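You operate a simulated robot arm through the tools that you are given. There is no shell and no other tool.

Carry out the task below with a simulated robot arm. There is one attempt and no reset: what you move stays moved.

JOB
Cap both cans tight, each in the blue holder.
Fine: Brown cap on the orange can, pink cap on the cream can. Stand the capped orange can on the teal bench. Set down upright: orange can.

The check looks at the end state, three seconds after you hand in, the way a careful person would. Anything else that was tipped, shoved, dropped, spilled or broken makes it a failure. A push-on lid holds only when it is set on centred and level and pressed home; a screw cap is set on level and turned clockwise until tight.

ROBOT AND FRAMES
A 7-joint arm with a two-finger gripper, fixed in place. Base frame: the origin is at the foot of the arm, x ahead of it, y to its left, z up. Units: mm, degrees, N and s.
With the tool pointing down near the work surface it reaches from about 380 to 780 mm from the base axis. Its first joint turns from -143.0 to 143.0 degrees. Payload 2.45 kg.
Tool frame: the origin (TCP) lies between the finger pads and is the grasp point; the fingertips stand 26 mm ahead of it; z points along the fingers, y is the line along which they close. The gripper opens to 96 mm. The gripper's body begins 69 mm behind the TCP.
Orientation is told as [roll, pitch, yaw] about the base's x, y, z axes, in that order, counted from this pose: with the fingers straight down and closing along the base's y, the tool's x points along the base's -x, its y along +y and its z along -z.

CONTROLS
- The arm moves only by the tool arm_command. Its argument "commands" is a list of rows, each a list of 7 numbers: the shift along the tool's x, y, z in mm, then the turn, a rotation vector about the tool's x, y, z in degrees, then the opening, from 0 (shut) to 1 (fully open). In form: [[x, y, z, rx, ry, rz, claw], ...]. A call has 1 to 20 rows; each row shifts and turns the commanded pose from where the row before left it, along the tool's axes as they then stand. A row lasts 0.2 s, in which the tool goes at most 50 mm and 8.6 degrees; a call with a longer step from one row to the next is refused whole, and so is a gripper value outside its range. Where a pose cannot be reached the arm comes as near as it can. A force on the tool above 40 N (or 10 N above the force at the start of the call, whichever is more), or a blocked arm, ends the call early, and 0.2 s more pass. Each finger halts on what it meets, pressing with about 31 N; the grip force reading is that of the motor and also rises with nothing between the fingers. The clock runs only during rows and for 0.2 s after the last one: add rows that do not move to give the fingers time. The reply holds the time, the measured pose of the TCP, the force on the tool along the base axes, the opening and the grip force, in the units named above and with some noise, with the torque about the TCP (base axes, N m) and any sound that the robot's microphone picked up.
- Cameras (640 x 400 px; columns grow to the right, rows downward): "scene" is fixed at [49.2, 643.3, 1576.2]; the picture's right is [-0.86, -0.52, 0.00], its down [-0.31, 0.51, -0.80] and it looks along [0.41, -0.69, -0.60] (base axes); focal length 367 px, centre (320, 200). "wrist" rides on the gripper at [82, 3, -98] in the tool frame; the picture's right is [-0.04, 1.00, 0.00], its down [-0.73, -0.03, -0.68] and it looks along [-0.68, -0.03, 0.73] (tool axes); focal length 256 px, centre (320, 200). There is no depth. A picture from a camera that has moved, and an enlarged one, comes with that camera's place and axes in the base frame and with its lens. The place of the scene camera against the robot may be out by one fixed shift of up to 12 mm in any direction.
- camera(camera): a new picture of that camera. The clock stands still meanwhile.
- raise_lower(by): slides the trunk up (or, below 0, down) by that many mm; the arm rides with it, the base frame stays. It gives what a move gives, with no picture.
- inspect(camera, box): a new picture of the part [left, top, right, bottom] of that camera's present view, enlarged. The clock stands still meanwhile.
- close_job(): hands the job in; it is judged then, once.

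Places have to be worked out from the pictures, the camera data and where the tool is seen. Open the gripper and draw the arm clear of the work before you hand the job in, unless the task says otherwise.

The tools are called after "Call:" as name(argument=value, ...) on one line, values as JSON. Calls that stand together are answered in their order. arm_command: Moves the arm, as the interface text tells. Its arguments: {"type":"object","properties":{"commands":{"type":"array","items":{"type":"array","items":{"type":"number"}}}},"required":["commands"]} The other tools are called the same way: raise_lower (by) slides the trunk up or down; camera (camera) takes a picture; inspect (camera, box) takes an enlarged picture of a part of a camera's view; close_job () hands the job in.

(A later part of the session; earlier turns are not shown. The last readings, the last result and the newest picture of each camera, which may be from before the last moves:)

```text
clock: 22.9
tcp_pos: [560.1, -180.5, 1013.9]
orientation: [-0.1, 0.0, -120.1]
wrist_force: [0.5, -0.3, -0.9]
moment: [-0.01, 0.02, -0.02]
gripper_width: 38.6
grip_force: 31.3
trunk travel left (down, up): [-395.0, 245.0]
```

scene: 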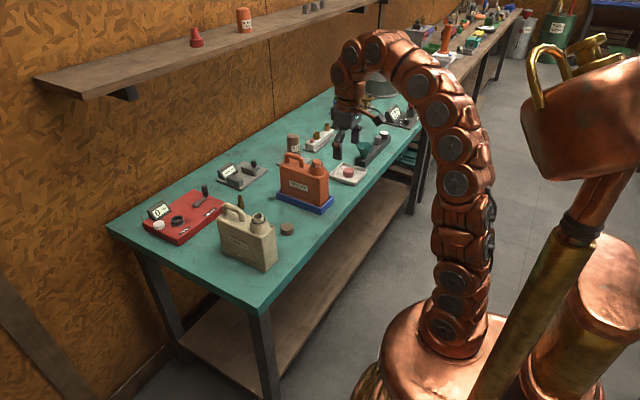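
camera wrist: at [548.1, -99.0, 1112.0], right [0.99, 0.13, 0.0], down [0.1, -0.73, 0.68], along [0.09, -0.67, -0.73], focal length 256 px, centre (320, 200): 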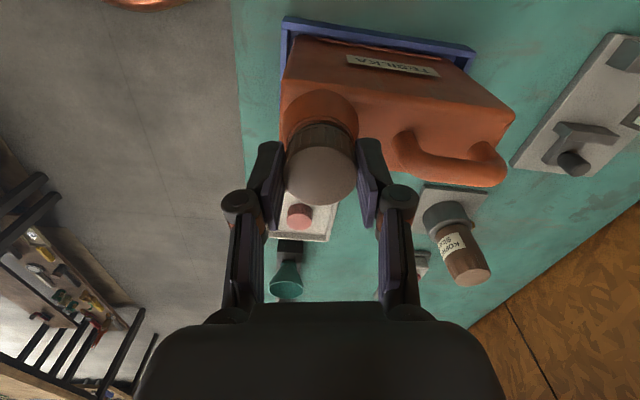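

Vertical force has fallen from 16 to 0 N as I turned, which suggests the thread is drawing the cap down. I go on turning with a small follow-down.

Call:
arm_command(commands=[[0, 0, 0.06, 0, 0, 8, 0.3], [0, 0, 0.06, 0, 0, 8, 0.3], [0, 0, 0.06, 0, 0, 8, 0.3], [0, 0, 0.06, 0, 0, 8, 0.3], [0, 0, 0.06, 0, 0, 8, 0.3], [0, 0, 0, 0, 0, 0, 0.3]])

Call:
inspect(camera="scene", box=[302, 145, 336, 173])

```text
clock: 24.3
tcp_pos: [559.7, -179.3, 1013.7]
orientation: [0.0, 0.1, -160.2]
wrist_force: [-1.2, 0.8, -2.6]
moment: [0.03, 0.14, -0.02]
gripper_width: 38.4
grip_force: 30.5
trunk travel left (down, up): [-395.0, 245.0]
```

```text
14.29 times, centred on (319, 159) of scene
camera zoom: at [49.2, 643.3, 1576.2], right [-0.86, -0.52, 0.0], down [-0.31, 0.51, -0.8], along [0.41, -0.69, -0.6], focal length 5236 px, centre (334, 786)
```

zoom: 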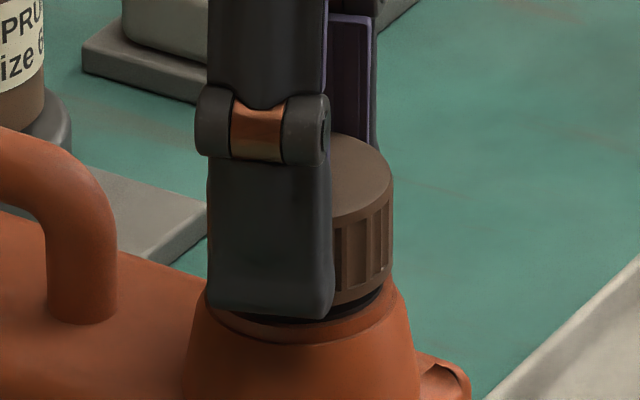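

Now a slight downward pull (-2.6 N): the thread is engaged; the can has also settled against its play in the holder. I open a little, lift 3 mm relative to the cap and look before unwinding.

Call:
arm_command(commands=[[0, 0, 0, 0, 0, 0, 0.54], [0, 0, 0, 0, 0, 0, 0.54], [0, 0, 0, 0, 0, 0, 0.54], [0, 0, -3, 0, 0, 0, 0.54], [0, 0, 0, 0, 0, 0, 0.54]])

Call:
camera(camera="wrist")

Call:
inspect(camera="wrist", box=[270, 90, 370, 200])

Call:
inspect(camera="scene", box=[302, 145, 336, 173])

```text
clock: 25.5
tcp_pos: [557.7, -180.1, 1017.2]
orientation: [0.0, 0.0, -160.0]
wrist_force: [-0.5, -0.2, -0.2]
moment: [0.06, -0.01, 0.01]
gripper_width: 51.7
grip_force: 0.0
trunk travel left (down, up): [-395.0, 245.0]
```

```text
taken
camera wrist: at [636.5, -155.3, 1114.6], right [0.3, -0.95, 0.0], down [-0.7, -0.22, 0.68], along [-0.65, -0.21, -0.73], focal length 256 px, centre (320, 200)
```

wrist: 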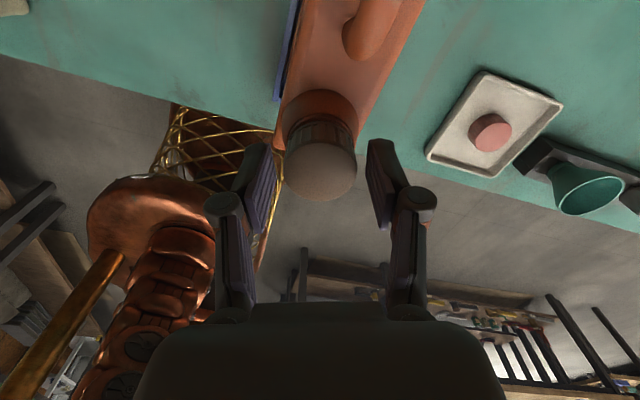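

```text
3.64 times, centred on (320, 145) of wrist
camera zoom: at [636.5, -155.3, 1114.6], right [0.3, -0.95, 0.0], down [-0.7, -0.22, 0.68], along [-0.65, -0.21, -0.73], focal length 931 px, centre (320, 400)
```

zoom: 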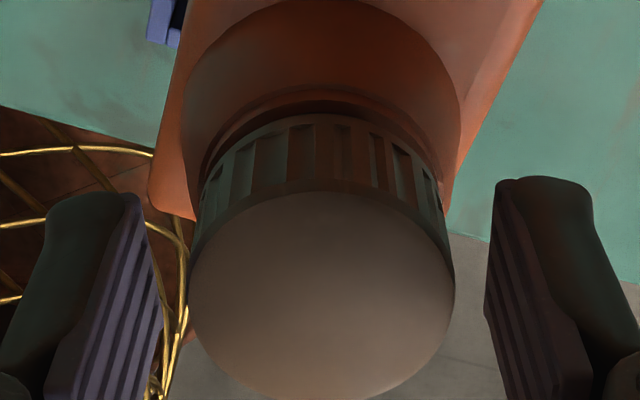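

```text
14.29 times, centred on (319, 159) of scene
camera zoom: at [49.2, 643.3, 1576.2], right [-0.86, -0.52, 0.0], down [-0.31, 0.51, -0.8], along [0.41, -0.69, -0.6], focal length 5236 px, centre (334, 786)
```

zoom: 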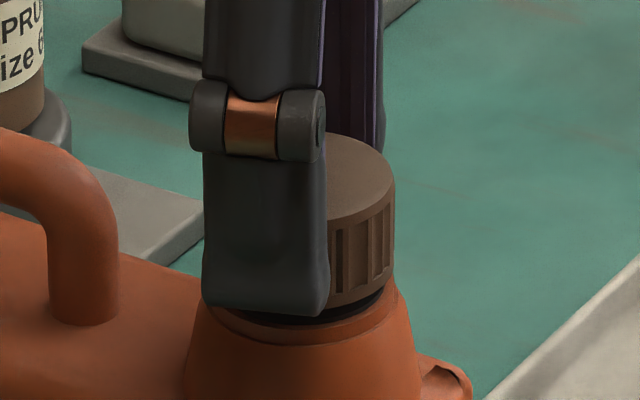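

The cap stands centred between the open fingers. I unwind the wrist with the fingers open, back to about +136 degrees, in two calls.

Call:
arm_command(commands=[[0, 0, 0, 0, 0, -8, 0.54], [0, 0, 0, 0, 0, -8, 0.54], [0, 0, 0, 0, 0, -8, 0.54], [0, 0, 0, 0, 0, -8, 0.54], [0, 0, 0, 0, 0, -8, 0.54], [0, 0, 0, 0, 0, -8, 0.54], [0, 0, 0, 0, 0, -8, 0.54], [0, 0, 0, 0, 0, -8, 0.54], [0, 0, 0, 0, 0, -8, 0.54], [0, 0, 0, 0, 0, -8, 0.54], [0, 0, 0, 0, 0, -8, 0.54], [0, 0, 0, 0, 0, -8, 0.54], [0, 0, 0, 0, 0, -8, 0.54], [0, 0, 0, 0, 0, -8, 0.54], [0, 0, 0, 0, 0, -8, 0.54], [0, 0, 0, 0, 0, -8, 0.54], [0, 0, 0, 0, 0, -8, 0.54], [0, 0, 0, 0, 0, -8, 0.54], [0, 0, 0, 0, 0, -8, 0.54], [0, 0, 0, 0, 0, -8, 0.54]])

Call:
arm_command(commands=[[0, 0, 0, 0, 0, -8, 0.54], [0, 0, 0, 0, 0, -8, 0.54], [0, 0, 0, 0, 0, -8, 0.54], [0, 0, 0, 0, 0, -8, 0.54], [0, 0, 0, 0, 0, -8, 0.54], [0, 0, 0, 0, 0, -8, 0.54], [0, 0, 0, 0, 0, -8, 0.54], [0, 0, 0, 0, 0, -8, 0.54], [0, 0, 0, 0, 0, -8, 0.54], [0, 0, 0, 0, 0, -8, 0.54], [0, 0, 0, 0, 0, 0, 0.54]])

Call:
camera(camera="wrist")

Call:
camera(camera="scene")

```text
clock: 29.7
tcp_pos: [558.9, -179.4, 1017.7]
orientation: [-0.1, 0.1, 0.1]
wrist_force: [-1.1, 0.2, -0.3]
moment: [-0.01, 0.01, 0.01]
gripper_width: 51.8
grip_force: 0.0
trunk travel left (down, up): [-395.0, 245.0]
```

```text
clock: 32.1
tcp_pos: [559.9, -179.2, 1016.8]
orientation: [0.0, 0.0, 80.1]
wrist_force: [0.4, 0.3, -0.2]
moment: [0.02, 0.05, 0.01]
gripper_width: 51.9
grip_force: 0.1
trunk travel left (down, up): [-395.0, 245.0]
```

```text
taken
camera wrist: at [541.5, -259.8, 1114.5], right [-0.98, 0.21, 0.0], down [0.16, 0.72, 0.68], along [0.14, 0.66, -0.73], focal length 256 px, centre (320, 200)
```

wrist: 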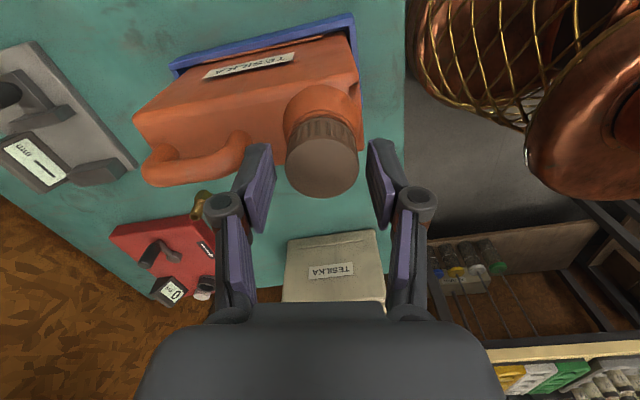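

```text
taken
```

scene: 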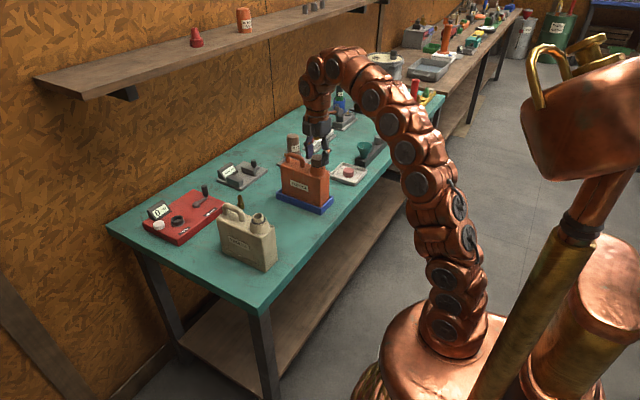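

The wrist reaches +80 fine and the cap stays centred. I unwind another 80 degrees, then close on the cap again.

Call:
arm_command(commands=[[0, 0, 0, 0, 0, -8, 0.54], [0, 0, 0, 0, 0, -8, 0.54], [0, 0, 0, 0, 0, -8, 0.54], [0, 0, 0, 0, 0, -8, 0.54], [0, 0, 0, 0, 0, -8, 0.54], [0, 0, 0, 0, 0, -8, 0.54], [0, 0, 0, 0, 0, -8, 0.54], [0, 0, 0, 0, 0, -8, 0.54], [0, 0, 0, 0, 0, -8, 0.54], [0, 0, 0, 0, 0, 0, 0.54], [0, 0, 0, 0, 0, 0, 0.3], [0, 0, 0, 0, 0, 0, 0.3], [0, 0, 0, 0, 0, 0, 0.3]])

Call:
camera(camera="wrist")

Call:
inspect(camera="scene", box=[302, 145, 336, 173])

```text
clock: 34.9
tcp_pos: [558.2, -179.7, 1017.4]
orientation: [0.0, 0.0, 152.1]
wrist_force: [-0.3, -0.5, 1.0]
moment: [-0.01, 0.0, -0.01]
gripper_width: 38.5
grip_force: 31.1
trunk travel left (down, up): [-395.0, 245.0]
```

```text
taken
camera wrist: at [629.0, -221.5, 1114.6], right [-0.5, -0.86, 0.0], down [-0.63, 0.37, 0.68], along [-0.59, 0.34, -0.73], focal length 256 px, centre (320, 200)
```

wrist: 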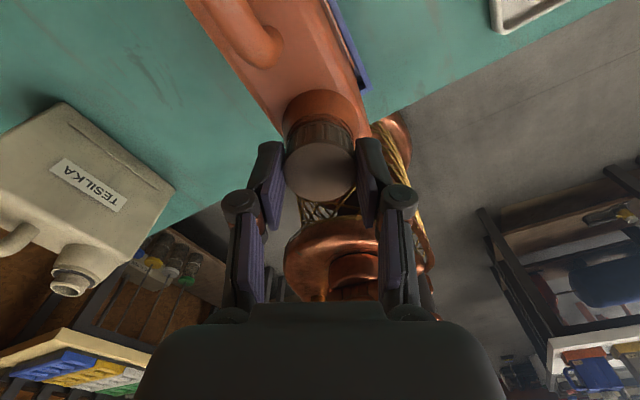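

```text
14.29 times, centred on (319, 159) of scene
camera zoom: at [49.2, 643.3, 1576.2], right [-0.86, -0.52, 0.0], down [-0.31, 0.51, -0.8], along [0.41, -0.69, -0.6], focal length 5236 px, centre (334, 786)
```

zoom: 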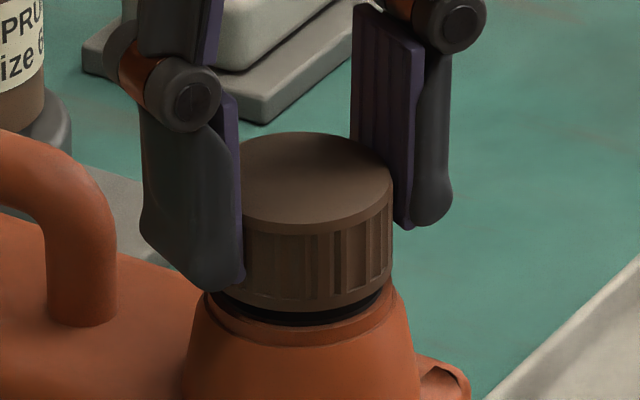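

Regripped cleanly. I turn clockwise 80 degrees with a 0.055 mm follow-down per row and read the forces.

Call:
arm_command(commands=[[0, 0, 0.055, 0, 0, 8, 0.3], [0, 0, 0.055, 0, 0, 8, 0.3], [0, 0, 0.055, 0, 0, 8, 0.3], [0, 0, 0.055, 0, 0, 8, 0.3], [0, 0, 0.055, 0, 0, 8, 0.3], [0, 0, 0.055, 0, 0, 8, 0.3], [0, 0, 0.055, 0, 0, 8, 0.3], [0, 0, 0.055, 0, 0, 8, 0.3], [0, 0, 0.055, 0, 0, 8, 0.3], [0, 0, 0.055, 0, 0, 8, 0.3], [0, 0, 0, 0, 0, 0, 0.3]])

```text
clock: 37.3
tcp_pos: [558.1, -179.6, 1014.7]
orientation: [0.0, 0.0, 71.9]
wrist_force: [-3.7, -0.4, 3.8]
moment: [0.08, 0.03, -0.03]
gripper_width: 38.5
grip_force: 30.6
trunk travel left (down, up): [-395.0, 245.0]
```

Small forces only; the cap turns freely. I continue another 80 degrees.

Call:
arm_command(commands=[[0, 0, 0.055, 0, 0, 8, 0.3], [0, 0, 0.055, 0, 0, 8, 0.3], [0, 0, 0.055, 0, 0, 8, 0.3], [0, 0, 0.055, 0, 0, 8, 0.3], [0, 0, 0.055, 0, 0, 8, 0.3], [0, 0, 0.055, 0, 0, 8, 0.3], [0, 0, 0.055, 0, 0, 8, 0.3], [0, 0, 0.055, 0, 0, 8, 0.3], [0, 0, 0.055, 0, 0, 8, 0.3], [0, 0, 0.055, 0, 0, 8, 0.3], [0, 0, 0, 0, 0, 0, 0.3]])

Call:
inspect(camera="scene", box=[302, 145, 336, 173])

Call:
inspect(camera="wrist", box=[270, 90, 370, 200])

```text
clock: 39.7
tcp_pos: [558.7, -179.6, 1015.0]
orientation: [0.1, -0.1, -8.1]
wrist_force: [-1.9, 1.1, 3.4]
moment: [0.06, -0.02, 0.0]
gripper_width: 38.7
grip_force: 30.7
trunk travel left (down, up): [-395.0, 245.0]
```

```text
14.29 times, centred on (319, 159) of scene
camera zoom: at [49.2, 643.3, 1576.2], right [-0.86, -0.52, 0.0], down [-0.31, 0.51, -0.8], along [0.41, -0.69, -0.6], focal length 5236 px, centre (334, 786)
```

zoom: 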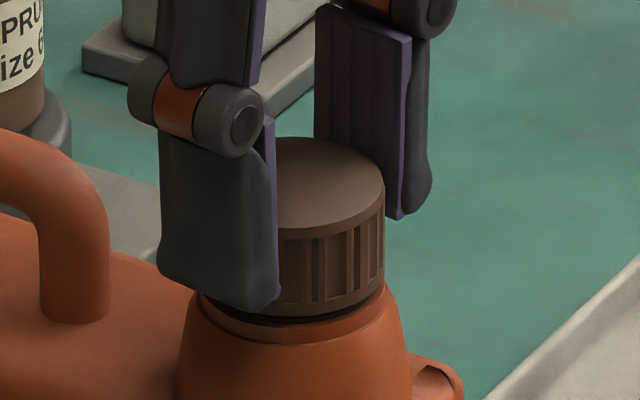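

```text
3.64 times, centred on (320, 145) of wrist
camera zoom: at [478.1, -165.1, 1112.6], right [0.18, 0.98, 0.0], down [0.72, -0.13, 0.68], along [0.67, -0.12, -0.73], focal length 931 px, centre (320, 400)
```

zoom: 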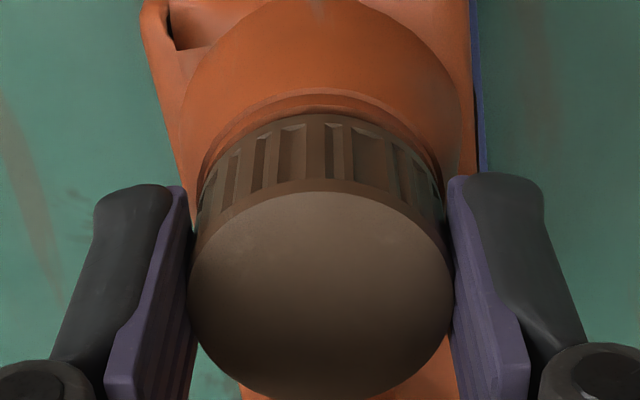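

The gap to the seal is shrinking at a steady 3.5 N. I continue clockwise 152 degrees, to about -160.

Call:
arm_command(commands=[[0, 0, 0.055, 0, 0, 8, 0.3], [0, 0, 0.055, 0, 0, 8, 0.3], [0, 0, 0.055, 0, 0, 8, 0.3], [0, 0, 0.055, 0, 0, 8, 0.3], [0, 0, 0.055, 0, 0, 8, 0.3], [0, 0, 0.055, 0, 0, 8, 0.3], [0, 0, 0.055, 0, 0, 8, 0.3], [0, 0, 0.055, 0, 0, 8, 0.3], [0, 0, 0.055, 0, 0, 8, 0.3], [0, 0, 0, 0, 0, 0, 0.3]])

Call:
arm_command(commands=[[0, 0, 0.055, 0, 0, 8, 0.3], [0, 0, 0.055, 0, 0, 8, 0.3], [0, 0, 0.055, 0, 0, 8, 0.3], [0, 0, 0.055, 0, 0, 8, 0.3], [0, 0, 0.055, 0, 0, 8, 0.3], [0, 0, 0.055, 0, 0, 8, 0.3], [0, 0, 0.055, 0, 0, 8, 0.3], [0, 0, 0.055, 0, 0, 8, 0.3], [0, 0, 0.055, 0, 0, 8, 0.3], [0, 0, 0.055, 0, 0, 8, 0.3], [0, 0, 0, 0, 0, 0, 0.3]])

Call:
inspect(camera="scene", box=[302, 145, 336, 173])

```text
clock: 41.9
tcp_pos: [558.5, -179.1, 1015.4]
orientation: [0.1, 0.1, -80.2]
wrist_force: [3.5, 3.8, 11.4]
moment: [0.21, -0.13, 0.01]
gripper_width: 38.3
grip_force: 30.9
trunk travel left (down, up): [-395.0, 245.0]
```

```text
clock: 44.3
tcp_pos: [560.0, -179.9, 1013.3]
orientation: [0.0, 0.0, -160.0]
wrist_force: [3.2, 1.4, 5.8]
moment: [0.1, -0.26, -0.03]
gripper_width: 38.5
grip_force: 30.6
trunk travel left (down, up): [-395.0, 245.0]
```

```text
14.29 times, centred on (319, 159) of scene
camera zoom: at [49.2, 643.3, 1576.2], right [-0.86, -0.52, 0.0], down [-0.31, 0.51, -0.8], along [0.41, -0.69, -0.6], focal length 5236 px, centre (334, 786)
```

zoom: 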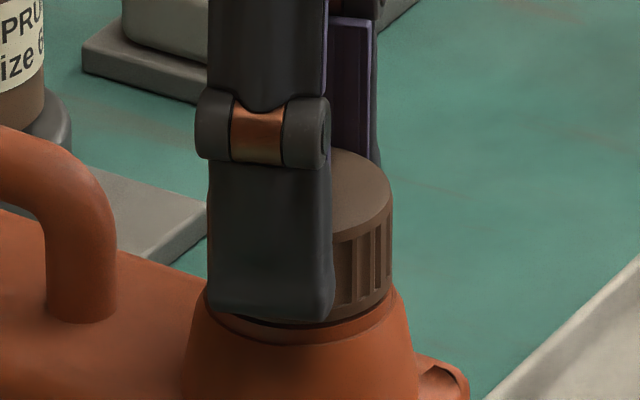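

The cap has come down several millimetres and only a thin line of seal shows, but torque is still near zero. I release, lift 3 mm, and unwind for another stroke.

Call:
arm_command(commands=[[0, 0, 0, 0, 0, 0, 0.54], [0, 0, 0, 0, 0, 0, 0.54], [0, 0, 0, 0, 0, 0, 0.54], [0, 0, -3, 0, 0, 0, 0.54], [0, 0, 0, 0, 0, -8, 0.54], [0, 0, 0, 0, 0, -8, 0.54], [0, 0, 0, 0, 0, -8, 0.54], [0, 0, 0, 0, 0, -8, 0.54], [0, 0, 0, 0, 0, -8, 0.54], [0, 0, 0, 0, 0, -8, 0.54], [0, 0, 0, 0, 0, -8, 0.54], [0, 0, 0, 0, 0, -8, 0.54], [0, 0, 0, 0, 0, -8, 0.54], [0, 0, 0, 0, 0, -8, 0.54], [0, 0, 0, 0, 0, 0, 0.54]])

Call:
inspect(camera="scene", box=[302, 145, 336, 173])

Call:
inspect(camera="wrist", box=[270, 90, 370, 200])

```text
clock: 47.5
tcp_pos: [559.1, -179.9, 1015.9]
orientation: [0.0, 0.0, -80.0]
wrist_force: [0.5, 0.4, 0.0]
moment: [0.02, -0.01, -0.04]
gripper_width: 51.9
grip_force: 0.1
trunk travel left (down, up): [-395.0, 245.0]
```

```text
14.29 times, centred on (319, 159) of scene
camera zoom: at [49.2, 643.3, 1576.2], right [-0.86, -0.52, 0.0], down [-0.31, 0.51, -0.8], along [0.41, -0.69, -0.6], focal length 5236 px, centre (334, 786)
```

zoom: 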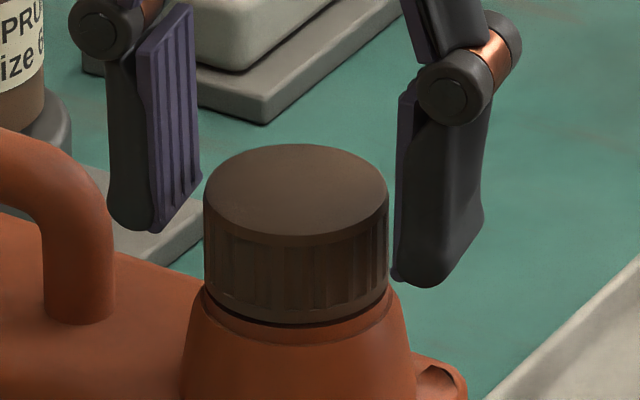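

```text
3.64 times, centred on (320, 145) of wrist
camera zoom: at [547.7, -99.0, 1113.4], right [0.99, 0.14, 0.0], down [0.1, -0.73, 0.68], along [0.09, -0.67, -0.73], focal length 931 px, centre (320, 400)
```

zoom: 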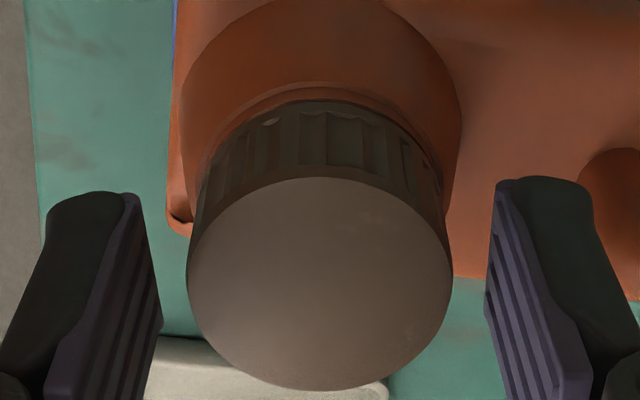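

The cap is level and nearly home, with a thin dark seam left. I unwind the rest of the way with open fingers.

Call:
arm_command(commands=[[0, 0, 0, 0, 0, -8, 0.54], [0, 0, 0, 0, 0, -8, 0.54], [0, 0, 0, 0, 0, -8, 0.54], [0, 0, 0, 0, 0, -8, 0.54], [0, 0, 0, 0, 0, -8, 0.54], [0, 0, 0, 0, 0, -8, 0.54], [0, 0, 0, 0, 0, -8, 0.54], [0, 0, 0, 0, 0, -8, 0.54], [0, 0, 0, 0, 0, -8, 0.54], [0, 0, 0, 0, 0, -8, 0.54], [0, 0, 0, 0, 0, -8, 0.54], [0, 0, 0, 0, 0, -8, 0.54], [0, 0, 0, 0, 0, -8, 0.54], [0, 0, 0, 0, 0, -8, 0.54], [0, 0, 0, 0, 0, -8, 0.54], [0, 0, 0, 0, 0, -8, 0.54], [0, 0, 0, 0, 0, -8, 0.54], [0, 0, 0, 0, 0, -8, 0.54], [0, 0, 0, 0, 0, -8, 0.54], [0, 0, 0, 0, 0, -8, 0.54]])

Call:
arm_command(commands=[[0, 0, 0, 0, 0, -8, 0.54], [0, 0, 0, 0, 0, -8, 0.54], [0, 0, 0, 0, 0, -8, 0.54], [0, 0, 0, 0, 0, -8, 0.54], [0, 0, 0, 0, 0, -8, 0.54], [0, 0, 0, 0, 0, -8, 0.54], [0, 0, 0, 0, 0, -8, 0.54], [0, 0, 0, 0, 0, -8, 0.54], [0, 0, 0, 0, 0, -8, 0.54], [0, 0, 0, 0, 0, 0, 0.54], [0, 0, 0, 0, 0, 0, 0.3], [0, 0, 0, 0, 0, 0, 0.3], [0, 0, 0, 0, 0, 0, 0.3]])

Call:
inspect(camera="scene", box=[302, 145, 336, 173])

```text
clock: 51.7
tcp_pos: [559.0, -180.3, 1016.8]
orientation: [0.0, 0.0, 80.0]
wrist_force: [-0.4, -0.2, -0.4]
moment: [-0.02, 0.02, -0.01]
gripper_width: 51.7
grip_force: 0.0
trunk travel left (down, up): [-395.0, 245.0]
```

```text
clock: 54.5
tcp_pos: [559.0, -179.4, 1016.7]
orientation: [-0.1, 0.0, 152.0]
wrist_force: [0.1, -0.9, 1.7]
moment: [-0.02, -0.01, 0.04]
gripper_width: 38.2
grip_force: 31.3
trunk travel left (down, up): [-395.0, 245.0]
```

```text
14.29 times, centred on (319, 159) of scene
camera zoom: at [49.2, 643.3, 1576.2], right [-0.86, -0.52, 0.0], down [-0.31, 0.51, -0.8], along [0.41, -0.69, -0.6], focal length 5236 px, centre (334, 786)
```

zoom: 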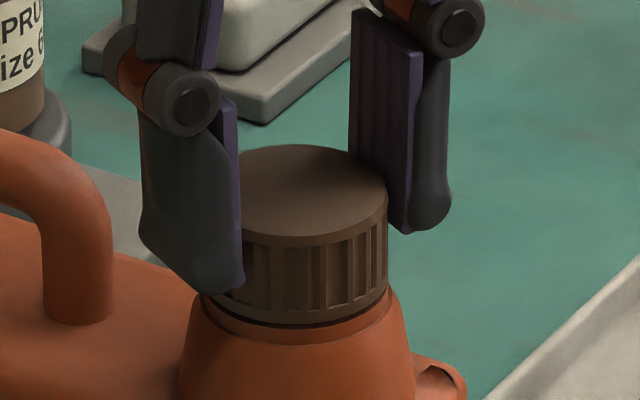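

Gripped again. I turn clockwise in 40-degree pieces now and watch the torque for the tight point.

Call:
arm_command(commands=[[0, 0, 0.055, 0, 0, 8, 0.3], [0, 0, 0.055, 0, 0, 8, 0.3], [0, 0, 0.055, 0, 0, 8, 0.3], [0, 0, 0.055, 0, 0, 8, 0.3], [0, 0, 0.055, 0, 0, 8, 0.3], [0, 0, 0.055, 0, 0, 8, 0.3], [0, 0, 0.055, 0, 0, 8, 0.3]])

Call:
arm_command(commands=[[0, 0, 0.055, 0, 0, 8, 0.3], [0, 0, 0.055, 0, 0, 8, 0.3], [0, 0, 0.055, 0, 0, 8, 0.3], [0, 0, 0.055, 0, 0, 8, 0.3], [0, 0, 0.055, 0, 0, 8, 0.3], [0, 0, 0.055, 0, 0, 8, 0.3], [0, 0, 0.055, 0, 0, 8, 0.3]])

```text
clock: 56.1
tcp_pos: [558.7, -179.7, 1014.9]
orientation: [0.0, 0.0, 95.9]
wrist_force: [0.4, 0.5, 4.1]
moment: [0.04, 0.03, 0.42]
gripper_width: 38.1
grip_force: 30.7
trunk travel left (down, up): [-395.0, 245.0]
```

```text
clock: 57.7
tcp_pos: [558.2, -179.9, 1015.2]
orientation: [0.0, 0.0, 40.0]
wrist_force: [-4.6, 2.7, 2.6]
moment: [0.07, 0.13, 0.44]
gripper_width: 38.2
grip_force: 31.4
trunk travel left (down, up): [-395.0, 245.0]
```

Torque has risen to 0.44 N m. I check whether the cap still turns with the fingers or is tight and slipping, using the marks on its top and the seam.

Call:
inspect(camera="wrist", box=[275, 105, 365, 200])

Call:
inspect(camera="scene", box=[302, 145, 336, 173])

```text
4.21 times, centred on (320, 152) of wrist
camera zoom: at [493.7, -229.3, 1112.3], right [-0.61, 0.79, 0.0], down [0.58, 0.45, 0.68], along [0.54, 0.41, -0.73], focal length 1078 px, centre (320, 400)
```

zoom: 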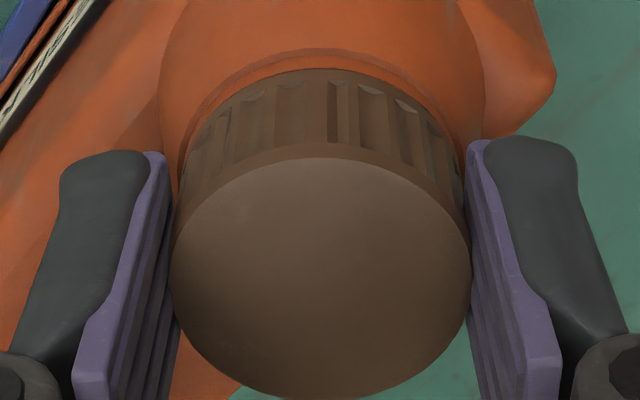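

```text
14.29 times, centred on (319, 159) of scene
camera zoom: at [49.2, 643.3, 1576.2], right [-0.86, -0.52, 0.0], down [-0.31, 0.51, -0.8], along [0.41, -0.69, -0.6], focal length 5236 px, centre (334, 786)
```

zoom: 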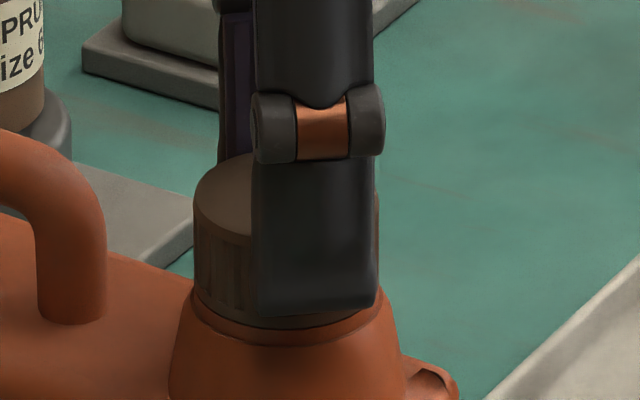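

The seam is closed now. I turn 16 degrees more and compare the rib pattern between the fingers to see whether the cap still moves.

Call:
arm_command(commands=[[0, 0, 0.03, 0, 0, 8, 0.3], [0, 0, 0.03, 0, 0, 8, 0.3]])

Call:
inspect(camera="wrist", box=[275, 105, 365, 200])

```text
clock: 58.3
tcp_pos: [558.6, -180.1, 1013.8]
orientation: [0.0, 0.0, 23.9]
wrist_force: [-1.7, 1.1, -0.3]
moment: [0.08, 0.03, 0.48]
gripper_width: 38.6
grip_force: 31.0
trunk travel left (down, up): [-395.0, 245.0]
```

```text
4.21 times, centred on (320, 152) of wrist
camera zoom: at [482.7, -209.9, 1112.2], right [-0.37, 0.93, 0.0], down [0.68, 0.27, 0.68], along [0.63, 0.25, -0.73], focal length 1078 px, centre (320, 400)
```

zoom: 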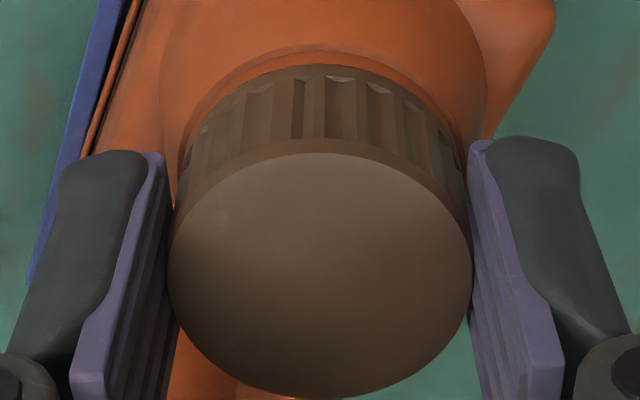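

The ribs shifted by the full 16 degrees relative to the fingers while torque stayed at 0.48 N m, so the cap is tight and the fingers just slip. I release, rise, and inspect the capped can.

Call:
arm_command(commands=[[0, 0, 0, 0, 0, 0, 0.54], [0, 0, 0, 0, 0, 0, 0.54], [0, 0, 0, 0, 0, 0, 0.54], [0, 0, -20, 0, 0, -8, 0.7], [0, 0, -30, 0, 0, -8, 0.8], [0, 0, -30, 0, 0, -8, 0.8], [0, 0, 0, 0, 0, 0, 0.8]])

Call:
inspect(camera="scene", box=[265, 140, 345, 220])

Call:
inspect(camera="scene", box=[302, 145, 336, 173])

Call:
camera(camera="wrist")

```text
clock: 59.9
tcp_pos: [554.0, -178.8, 1036.2]
orientation: [-0.1, 0.0, 45.4]
wrist_force: [0.6, -0.2, 0.2]
moment: [-0.02, -0.03, 0.0]
gripper_width: 76.9
grip_force: 0.0
out of reach, approached as far as the arm can: row 5, 6
trunk travel left (down, up): [-395.0, 245.0]
```

```text
5.00 times, centred on (305, 180) of scene
camera zoom: at [49.2, 643.3, 1576.2], right [-0.86, -0.52, 0.0], down [-0.31, 0.51, -0.8], along [0.41, -0.69, -0.6], focal length 1833 px, centre (395, 300)
```

zoom: 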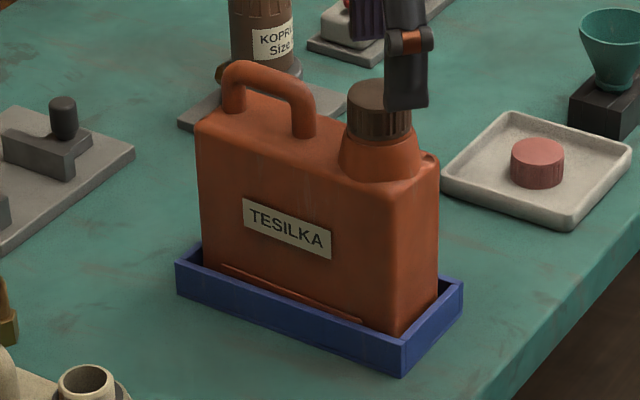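

```text
14.29 times, centred on (319, 159) of scene
camera zoom: at [49.2, 643.3, 1576.2], right [-0.86, -0.52, 0.0], down [-0.31, 0.51, -0.8], along [0.41, -0.69, -0.6], focal length 5236 px, centre (334, 786)
```

zoom: 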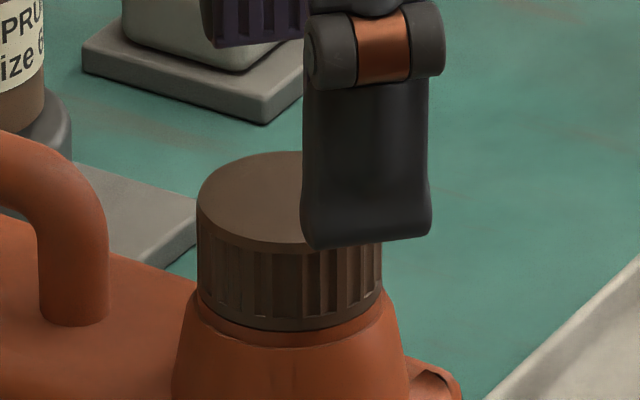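

```text
taken
camera wrist: at [494.4, -235.1, 1134.1], right [-0.68, 0.73, 0.0], down [0.54, 0.5, 0.68], along [0.5, 0.46, -0.73], focal length 256 px, centre (320, 200)
```

wrist: 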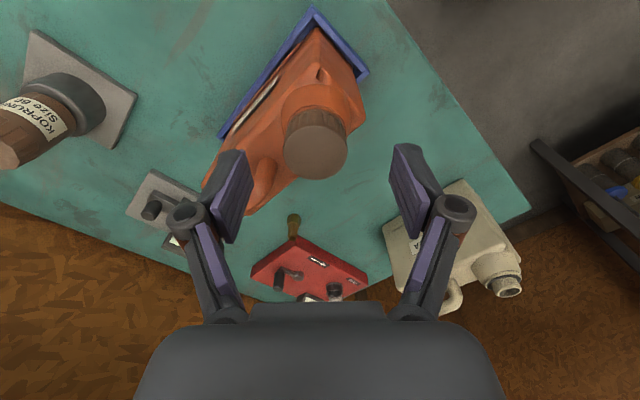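

The brown cap is seated level with no seam. The arm said it was at its reach limit at this trunk height, so I raise the trunk 110 mm, then turn the wrist back to zero yaw.

Call:
raise_lower(by=110)

Call:
arm_command(commands=[[0, 0, 0, 0, 0, 8, 0.9], [0, 0, 0, 0, 0, 8, 1], [0, 0, 0, 0, 0, 8, 1], [0, 0, 0, 0, 0, 8, 1], [0, 0, 0, 0, 0, 8, 1], [0, 0, 0, 0, 0, 5.4, 1], [0, 0, 0, 0, 0, 0, 1]])

Call:
camera(camera="wrist")

Call:
camera(camera="scene")

```text
clock: 61.3
tcp_pos: [555.6, -178.6, 1146.8]
orientation: [0.0, -0.1, 45.3]
wrist_force: [0.1, -0.5, 0.0]
moment: [-0.02, 0.0, 0.02]
gripper_width: 76.9
grip_force: 0.0
trunk travel left (down, up): [-505.0, 135.0]
```

```text
clock: 62.9
tcp_pos: [553.2, -179.4, 1147.9]
orientation: [0.1, 0.0, -0.1]
wrist_force: [-0.9, 0.9, 0.3]
moment: [0.04, 0.02, -0.02]
gripper_width: 96.0
grip_force: 0.1
trunk travel left (down, up): [-505.0, 135.0]
```

```text
taken
camera wrist: at [472.3, -175.7, 1244.4], right [0.04, 1.0, 0.0], down [0.73, -0.03, 0.68], along [0.68, -0.03, -0.73], focal length 256 px, centre (320, 200)
```

wrist: 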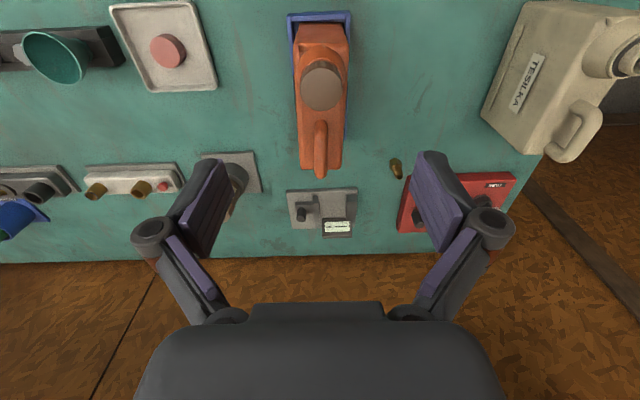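

```text
taken
```

scene: 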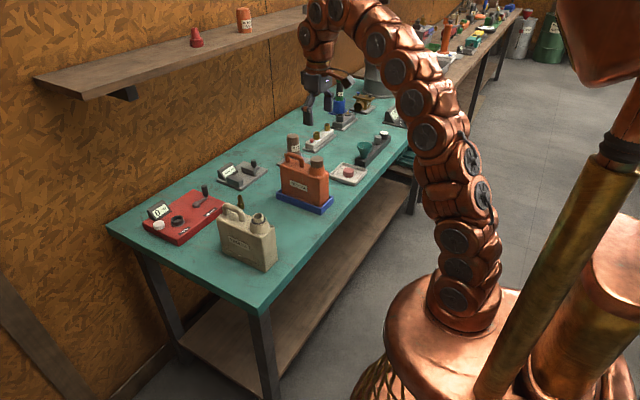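

I zoom on the orange can from here to measure its body, handle and the holder.

Call:
inspect(camera="wrist", box=[270, 5, 370, 185])

Call:
inspect(camera="wrist", box=[275, 5, 365, 65])

Call:
inspect(camera="wrist", box=[280, 110, 370, 180])

```text
2.22 times, centred on (320, 95) of wrist
camera zoom: at [472.3, -175.7, 1244.4], right [0.04, 1.0, 0.0], down [0.73, -0.03, 0.68], along [0.68, -0.03, -0.73], focal length 569 px, centre (320, 433)
```

zoom: 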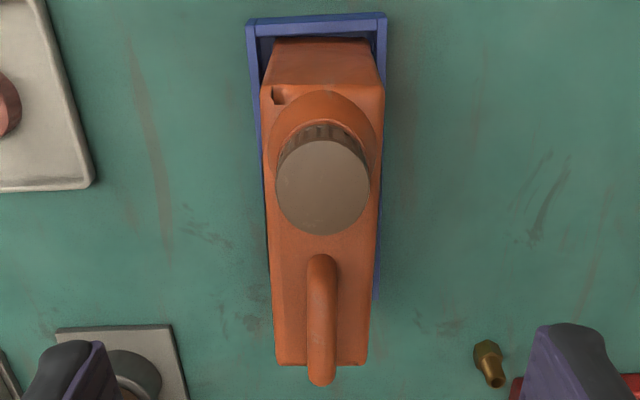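

```text
6.67 times, centred on (320, 35) of wrist
camera zoom: at [472.3, -175.7, 1244.4], right [0.04, 1.0, 0.0], down [0.73, -0.03, 0.68], along [0.68, -0.03, -0.73], focal length 1707 px, centre (320, 1300)
```

zoom: 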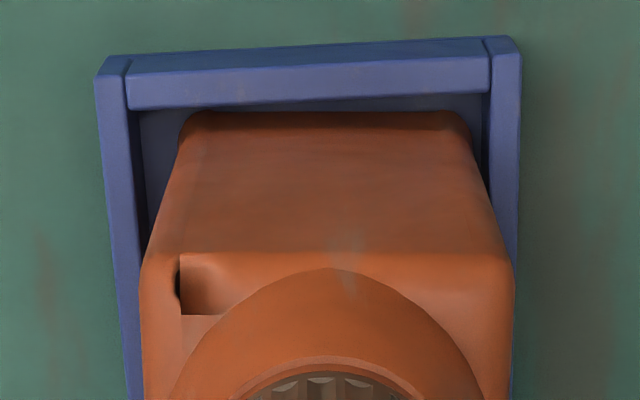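

```text
5.71 times, centred on (325, 145) of wrist
camera zoom: at [472.3, -175.7, 1244.4], right [0.04, 1.0, 0.0], down [0.73, -0.03, 0.68], along [0.68, -0.03, -0.73], focal length 1463 px, centre (291, 514)
```

zoom: 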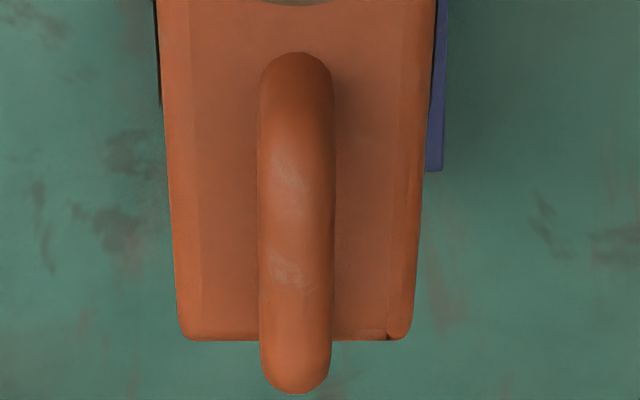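

Measured: orange body spans x 534 to 693, about 57 thick, top near z 948, handle top near 993, and the can lies at about -2.6 degrees yaw in its holder. I go above its middle (x 613, y -181) with matching yaw.

Call:
arm_command(commands=[[0, 0, 30, 0, 0, 0, 1], [0, 0, 30, 0, 0, 0, 1], [-30, -1, 0, 0, 0, 1.3, 1], [-29, -1, 0, 0, 0, 1.3, 1], [0, 0, 0, 0, 0, 0, 1], [0, 0, 0, 0, 0, 0, 1]])

Call:
camera(camera="wrist")

Call:
inspect(camera="wrist", box=[250, 20, 390, 220])

Call:
inspect(camera="scene", box=[260, 100, 360, 220])

```text
clock: 64.3
tcp_pos: [613.9, -181.3, 1087.2]
orientation: [0.1, 0.0, -2.7]
wrist_force: [0.1, 0.5, -1.1]
moment: [0.0, 0.0, -0.01]
gripper_width: 95.9
grip_force: 0.1
trunk travel left (down, up): [-505.0, 135.0]
```

```text
taken
camera wrist: at [531.9, -175.0, 1183.8], right [0.09, 1.0, 0.0], down [0.73, -0.06, 0.68], along [0.68, -0.06, -0.73], focal length 256 px, centre (320, 200)
```

wrist: 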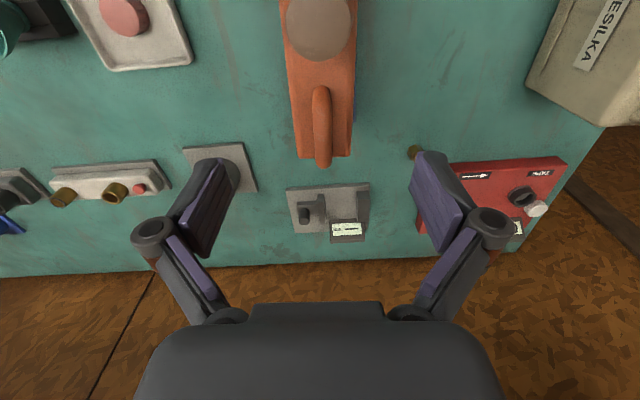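

```text
2.00 times, centred on (320, 120) of wrist
camera zoom: at [531.9, -175.0, 1183.8], right [0.09, 1.0, 0.0], down [0.73, -0.06, 0.68], along [0.68, -0.06, -0.73], focal length 512 px, centre (320, 360)
```

zoom: 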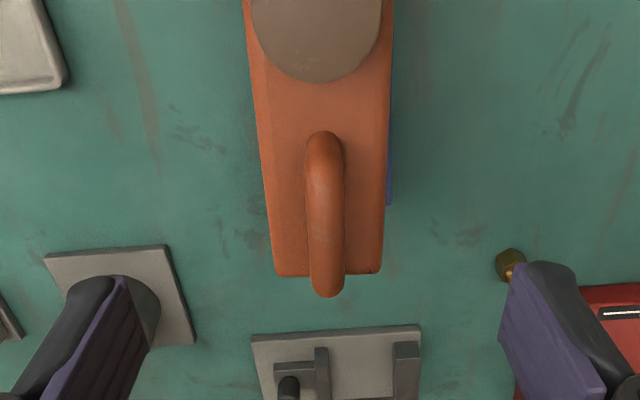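

```text
3.33 times, centred on (310, 160) of scene
camera zoom: at [49.2, 643.3, 1576.2], right [-0.86, -0.52, 0.0], down [-0.31, 0.51, -0.8], along [0.41, -0.69, -0.6], focal length 1222 px, centre (353, 333)
```

zoom: 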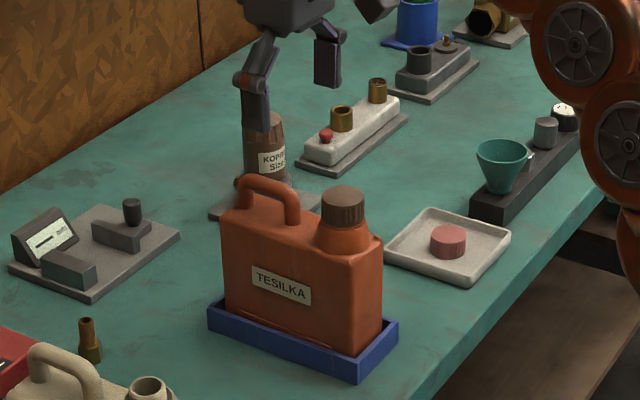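

Yaw matches the can; offsets are +0.8 mm in y and -3 mm in x to sit over the body's middle. I correct, then lower the trunk 110 mm so the tips stop about level with the body top.

Call:
arm_command(commands=[[3, 0.8, 0, 0, 0, 0, 1], [0, 0, 0, 0, 0, 0, 1]])

Call:
raise_lower(by=-105)

Call:
camera(camera="wrist")

Call:
inspect(camera="scene", box=[260, 120, 350, 220])

```text
clock: 64.9
tcp_pos: [609.3, -180.7, 1086.9]
orientation: [0.1, 0.0, -2.7]
wrist_force: [0.7, 0.9, -0.6]
moment: [-0.02, 0.0, -0.05]
gripper_width: 96.1
grip_force: 0.0
trunk travel left (down, up): [-505.0, 135.0]
```

```text
clock: 66.3
tcp_pos: [610.0, -180.6, 980.9]
orientation: [0.0, 0.1, -2.7]
wrist_force: [-0.2, -0.1, -0.3]
moment: [-0.03, -0.02, -0.02]
gripper_width: 96.1
grip_force: 0.0
trunk travel left (down, up): [-400.0, 240.0]
```

```text
taken
camera wrist: at [528.8, -174.3, 1079.0], right [0.09, 1.0, 0.0], down [0.73, -0.06, 0.68], along [0.68, -0.06, -0.73], focal length 256 px, centre (320, 200)
```

wrist: 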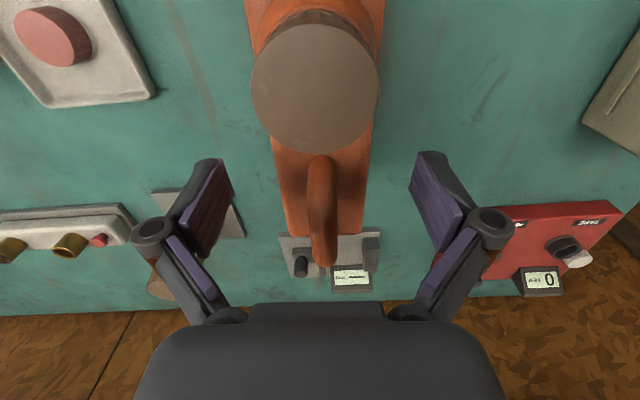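

```text
4.00 times, centred on (305, 170) of scene
camera zoom: at [49.2, 643.3, 1576.2], right [-0.86, -0.52, 0.0], down [-0.31, 0.51, -0.8], along [0.41, -0.69, -0.6], focal length 1466 px, centre (380, 320)
```

zoom: 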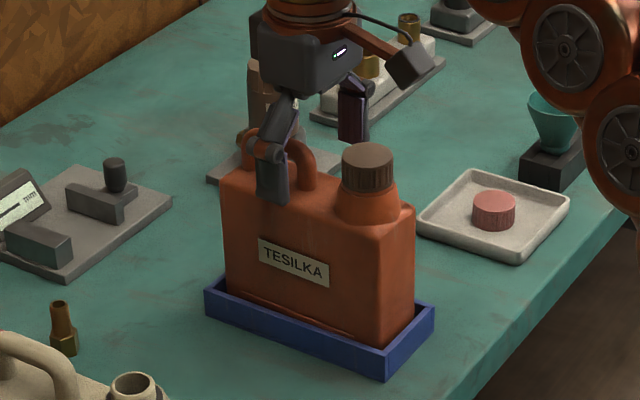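

The camera block and palm clear the cap and handle with room. I lower the last 39 mm in two steps, watching force.

Call:
raise_lower(by=-25)

Call:
inspect(camera="scene", box=[270, 120, 340, 200])

```text
clock: 67.0
tcp_pos: [609.9, -180.5, 957.2]
orientation: [0.0, -0.1, -2.7]
wrist_force: [-0.6, 0.1, 0.4]
moment: [-0.01, 0.03, 0.01]
gripper_width: 96.2
grip_force: 0.2
trunk travel left (down, up): [-375.0, 265.0]
```

```text
5.00 times, centred on (305, 160) of scene
camera zoom: at [49.2, 643.3, 1576.2], right [-0.86, -0.52, 0.0], down [-0.31, 0.51, -0.8], along [0.41, -0.69, -0.6], focal length 1833 px, centre (395, 400)
```

zoom: 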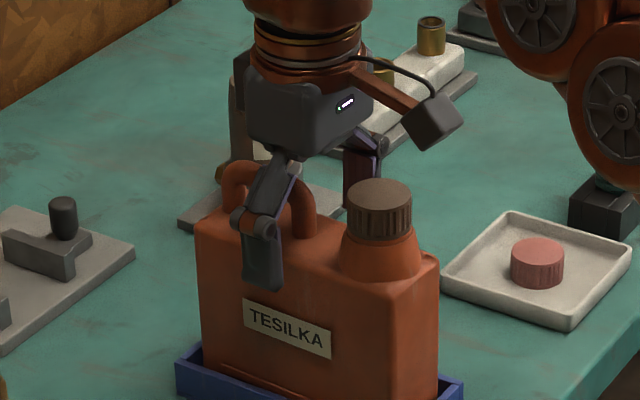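

Palm is still above the handle. I lower another 15 mm and close on the can's flanks.

Call:
raise_lower(by=-15)

Call:
arm_command(commands=[[0, 0, 0, 0, 0, 0, 0.7], [0, 0, 0, 0, 0, 0, 0.5], [0, 0, 0, 0, 0, 0, 0.4], [0, 0, 0, 0, 0, 0, 0.4], [0, 0, 0, 0, 0, 0, 0.4]])

Call:
camera(camera="wrist")

Call:
inspect(camera="scene", box=[260, 120, 350, 220])

```text
clock: 67.6
tcp_pos: [611.1, -181.3, 942.4]
orientation: [0.1, 0.0, -2.7]
wrist_force: [0.6, -1.0, 0.4]
moment: [-0.01, 0.0, 0.01]
gripper_width: 96.3
grip_force: 0.0
trunk travel left (down, up): [-360.0, 280.0]
```

```text
clock: 68.8
tcp_pos: [610.6, -180.2, 941.4]
orientation: [-0.1, -0.1, -2.6]
wrist_force: [0.6, 2.1, 2.0]
moment: [0.15, 0.23, 0.29]
gripper_width: 61.6
grip_force: 31.5
trunk travel left (down, up): [-360.0, 280.0]
```

```text
taken
camera wrist: at [528.7, -174.0, 1039.2], right [0.09, 1.0, 0.0], down [0.73, -0.06, 0.68], along [0.68, -0.06, -0.73], focal length 256 px, centre (320, 200)
```

wrist: 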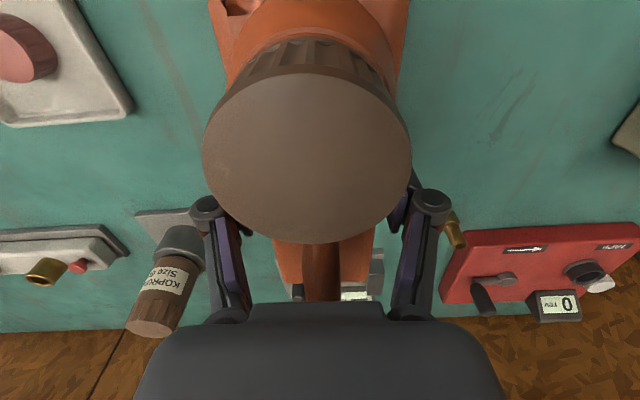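

```text
4.00 times, centred on (305, 170) of scene
camera zoom: at [49.2, 643.3, 1576.2], right [-0.86, -0.52, 0.0], down [-0.31, 0.51, -0.8], along [0.41, -0.69, -0.6], focal length 1466 px, centre (380, 320)
```

zoom: 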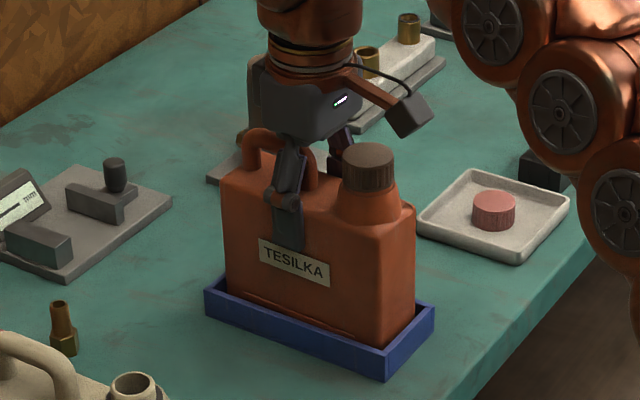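

Gripped: body is 61.6 mm thick, pose (610, -180.7, 942), yaw -2.7. I lift 20 mm with the trunk and check the load and tilt.

Call:
raise_lower(by=20)

Call:
inspect(camera="scene", box=[260, 120, 350, 220])

```text
clock: 69.5
tcp_pos: [611.3, -180.8, 961.7]
orientation: [0.0, 0.0, -2.6]
wrist_force: [-0.1, 3.3, -1.9]
moment: [0.21, -0.11, 0.16]
gripper_width: 61.9
grip_force: 31.1
trunk travel left (down, up): [-380.0, 260.0]
```

```text
4.00 times, centred on (305, 170) of scene
camera zoom: at [49.2, 643.3, 1576.2], right [-0.86, -0.52, 0.0], down [-0.31, 0.51, -0.8], along [0.41, -0.69, -0.6], focal length 1466 px, centre (380, 320)
```

zoom: 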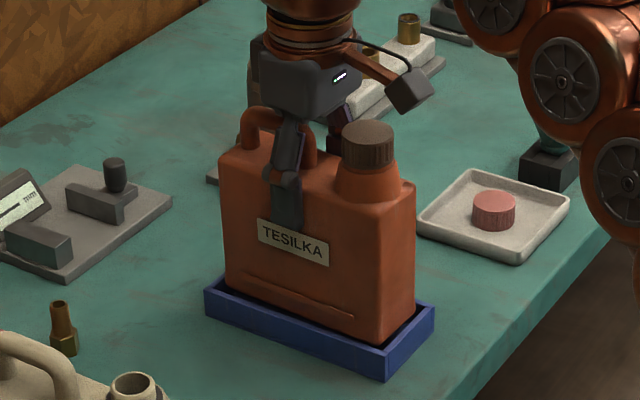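

It lifts easily (about 2–3 N) and stays level. I raise another 60 mm to clear the holder.

Call:
raise_lower(by=60)

Call:
camera(camera="scene")

Call:
inspect(camera="scene", box=[210, 100, 350, 280])

```text
clock: 70.5
tcp_pos: [609.6, -182.1, 1022.1]
orientation: [0.0, 0.0, -2.7]
wrist_force: [0.1, -0.3, -3.0]
moment: [0.01, 0.01, 0.01]
gripper_width: 61.8
grip_force: 31.1
trunk travel left (down, up): [-440.0, 200.0]
```

```text
taken
```

scene: 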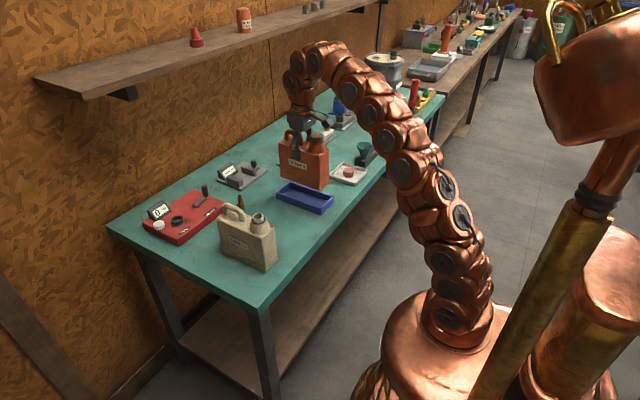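

```text
2.22 times, centred on (280, 190) of scene
camera zoom: at [49.2, 643.3, 1576.2], right [-0.86, -0.52, 0.0], down [-0.31, 0.51, -0.8], along [0.41, -0.69, -0.6], focal length 815 px, centre (409, 222)
```

zoom: 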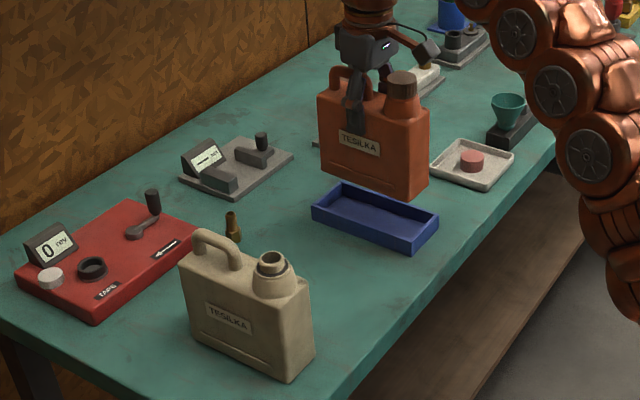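

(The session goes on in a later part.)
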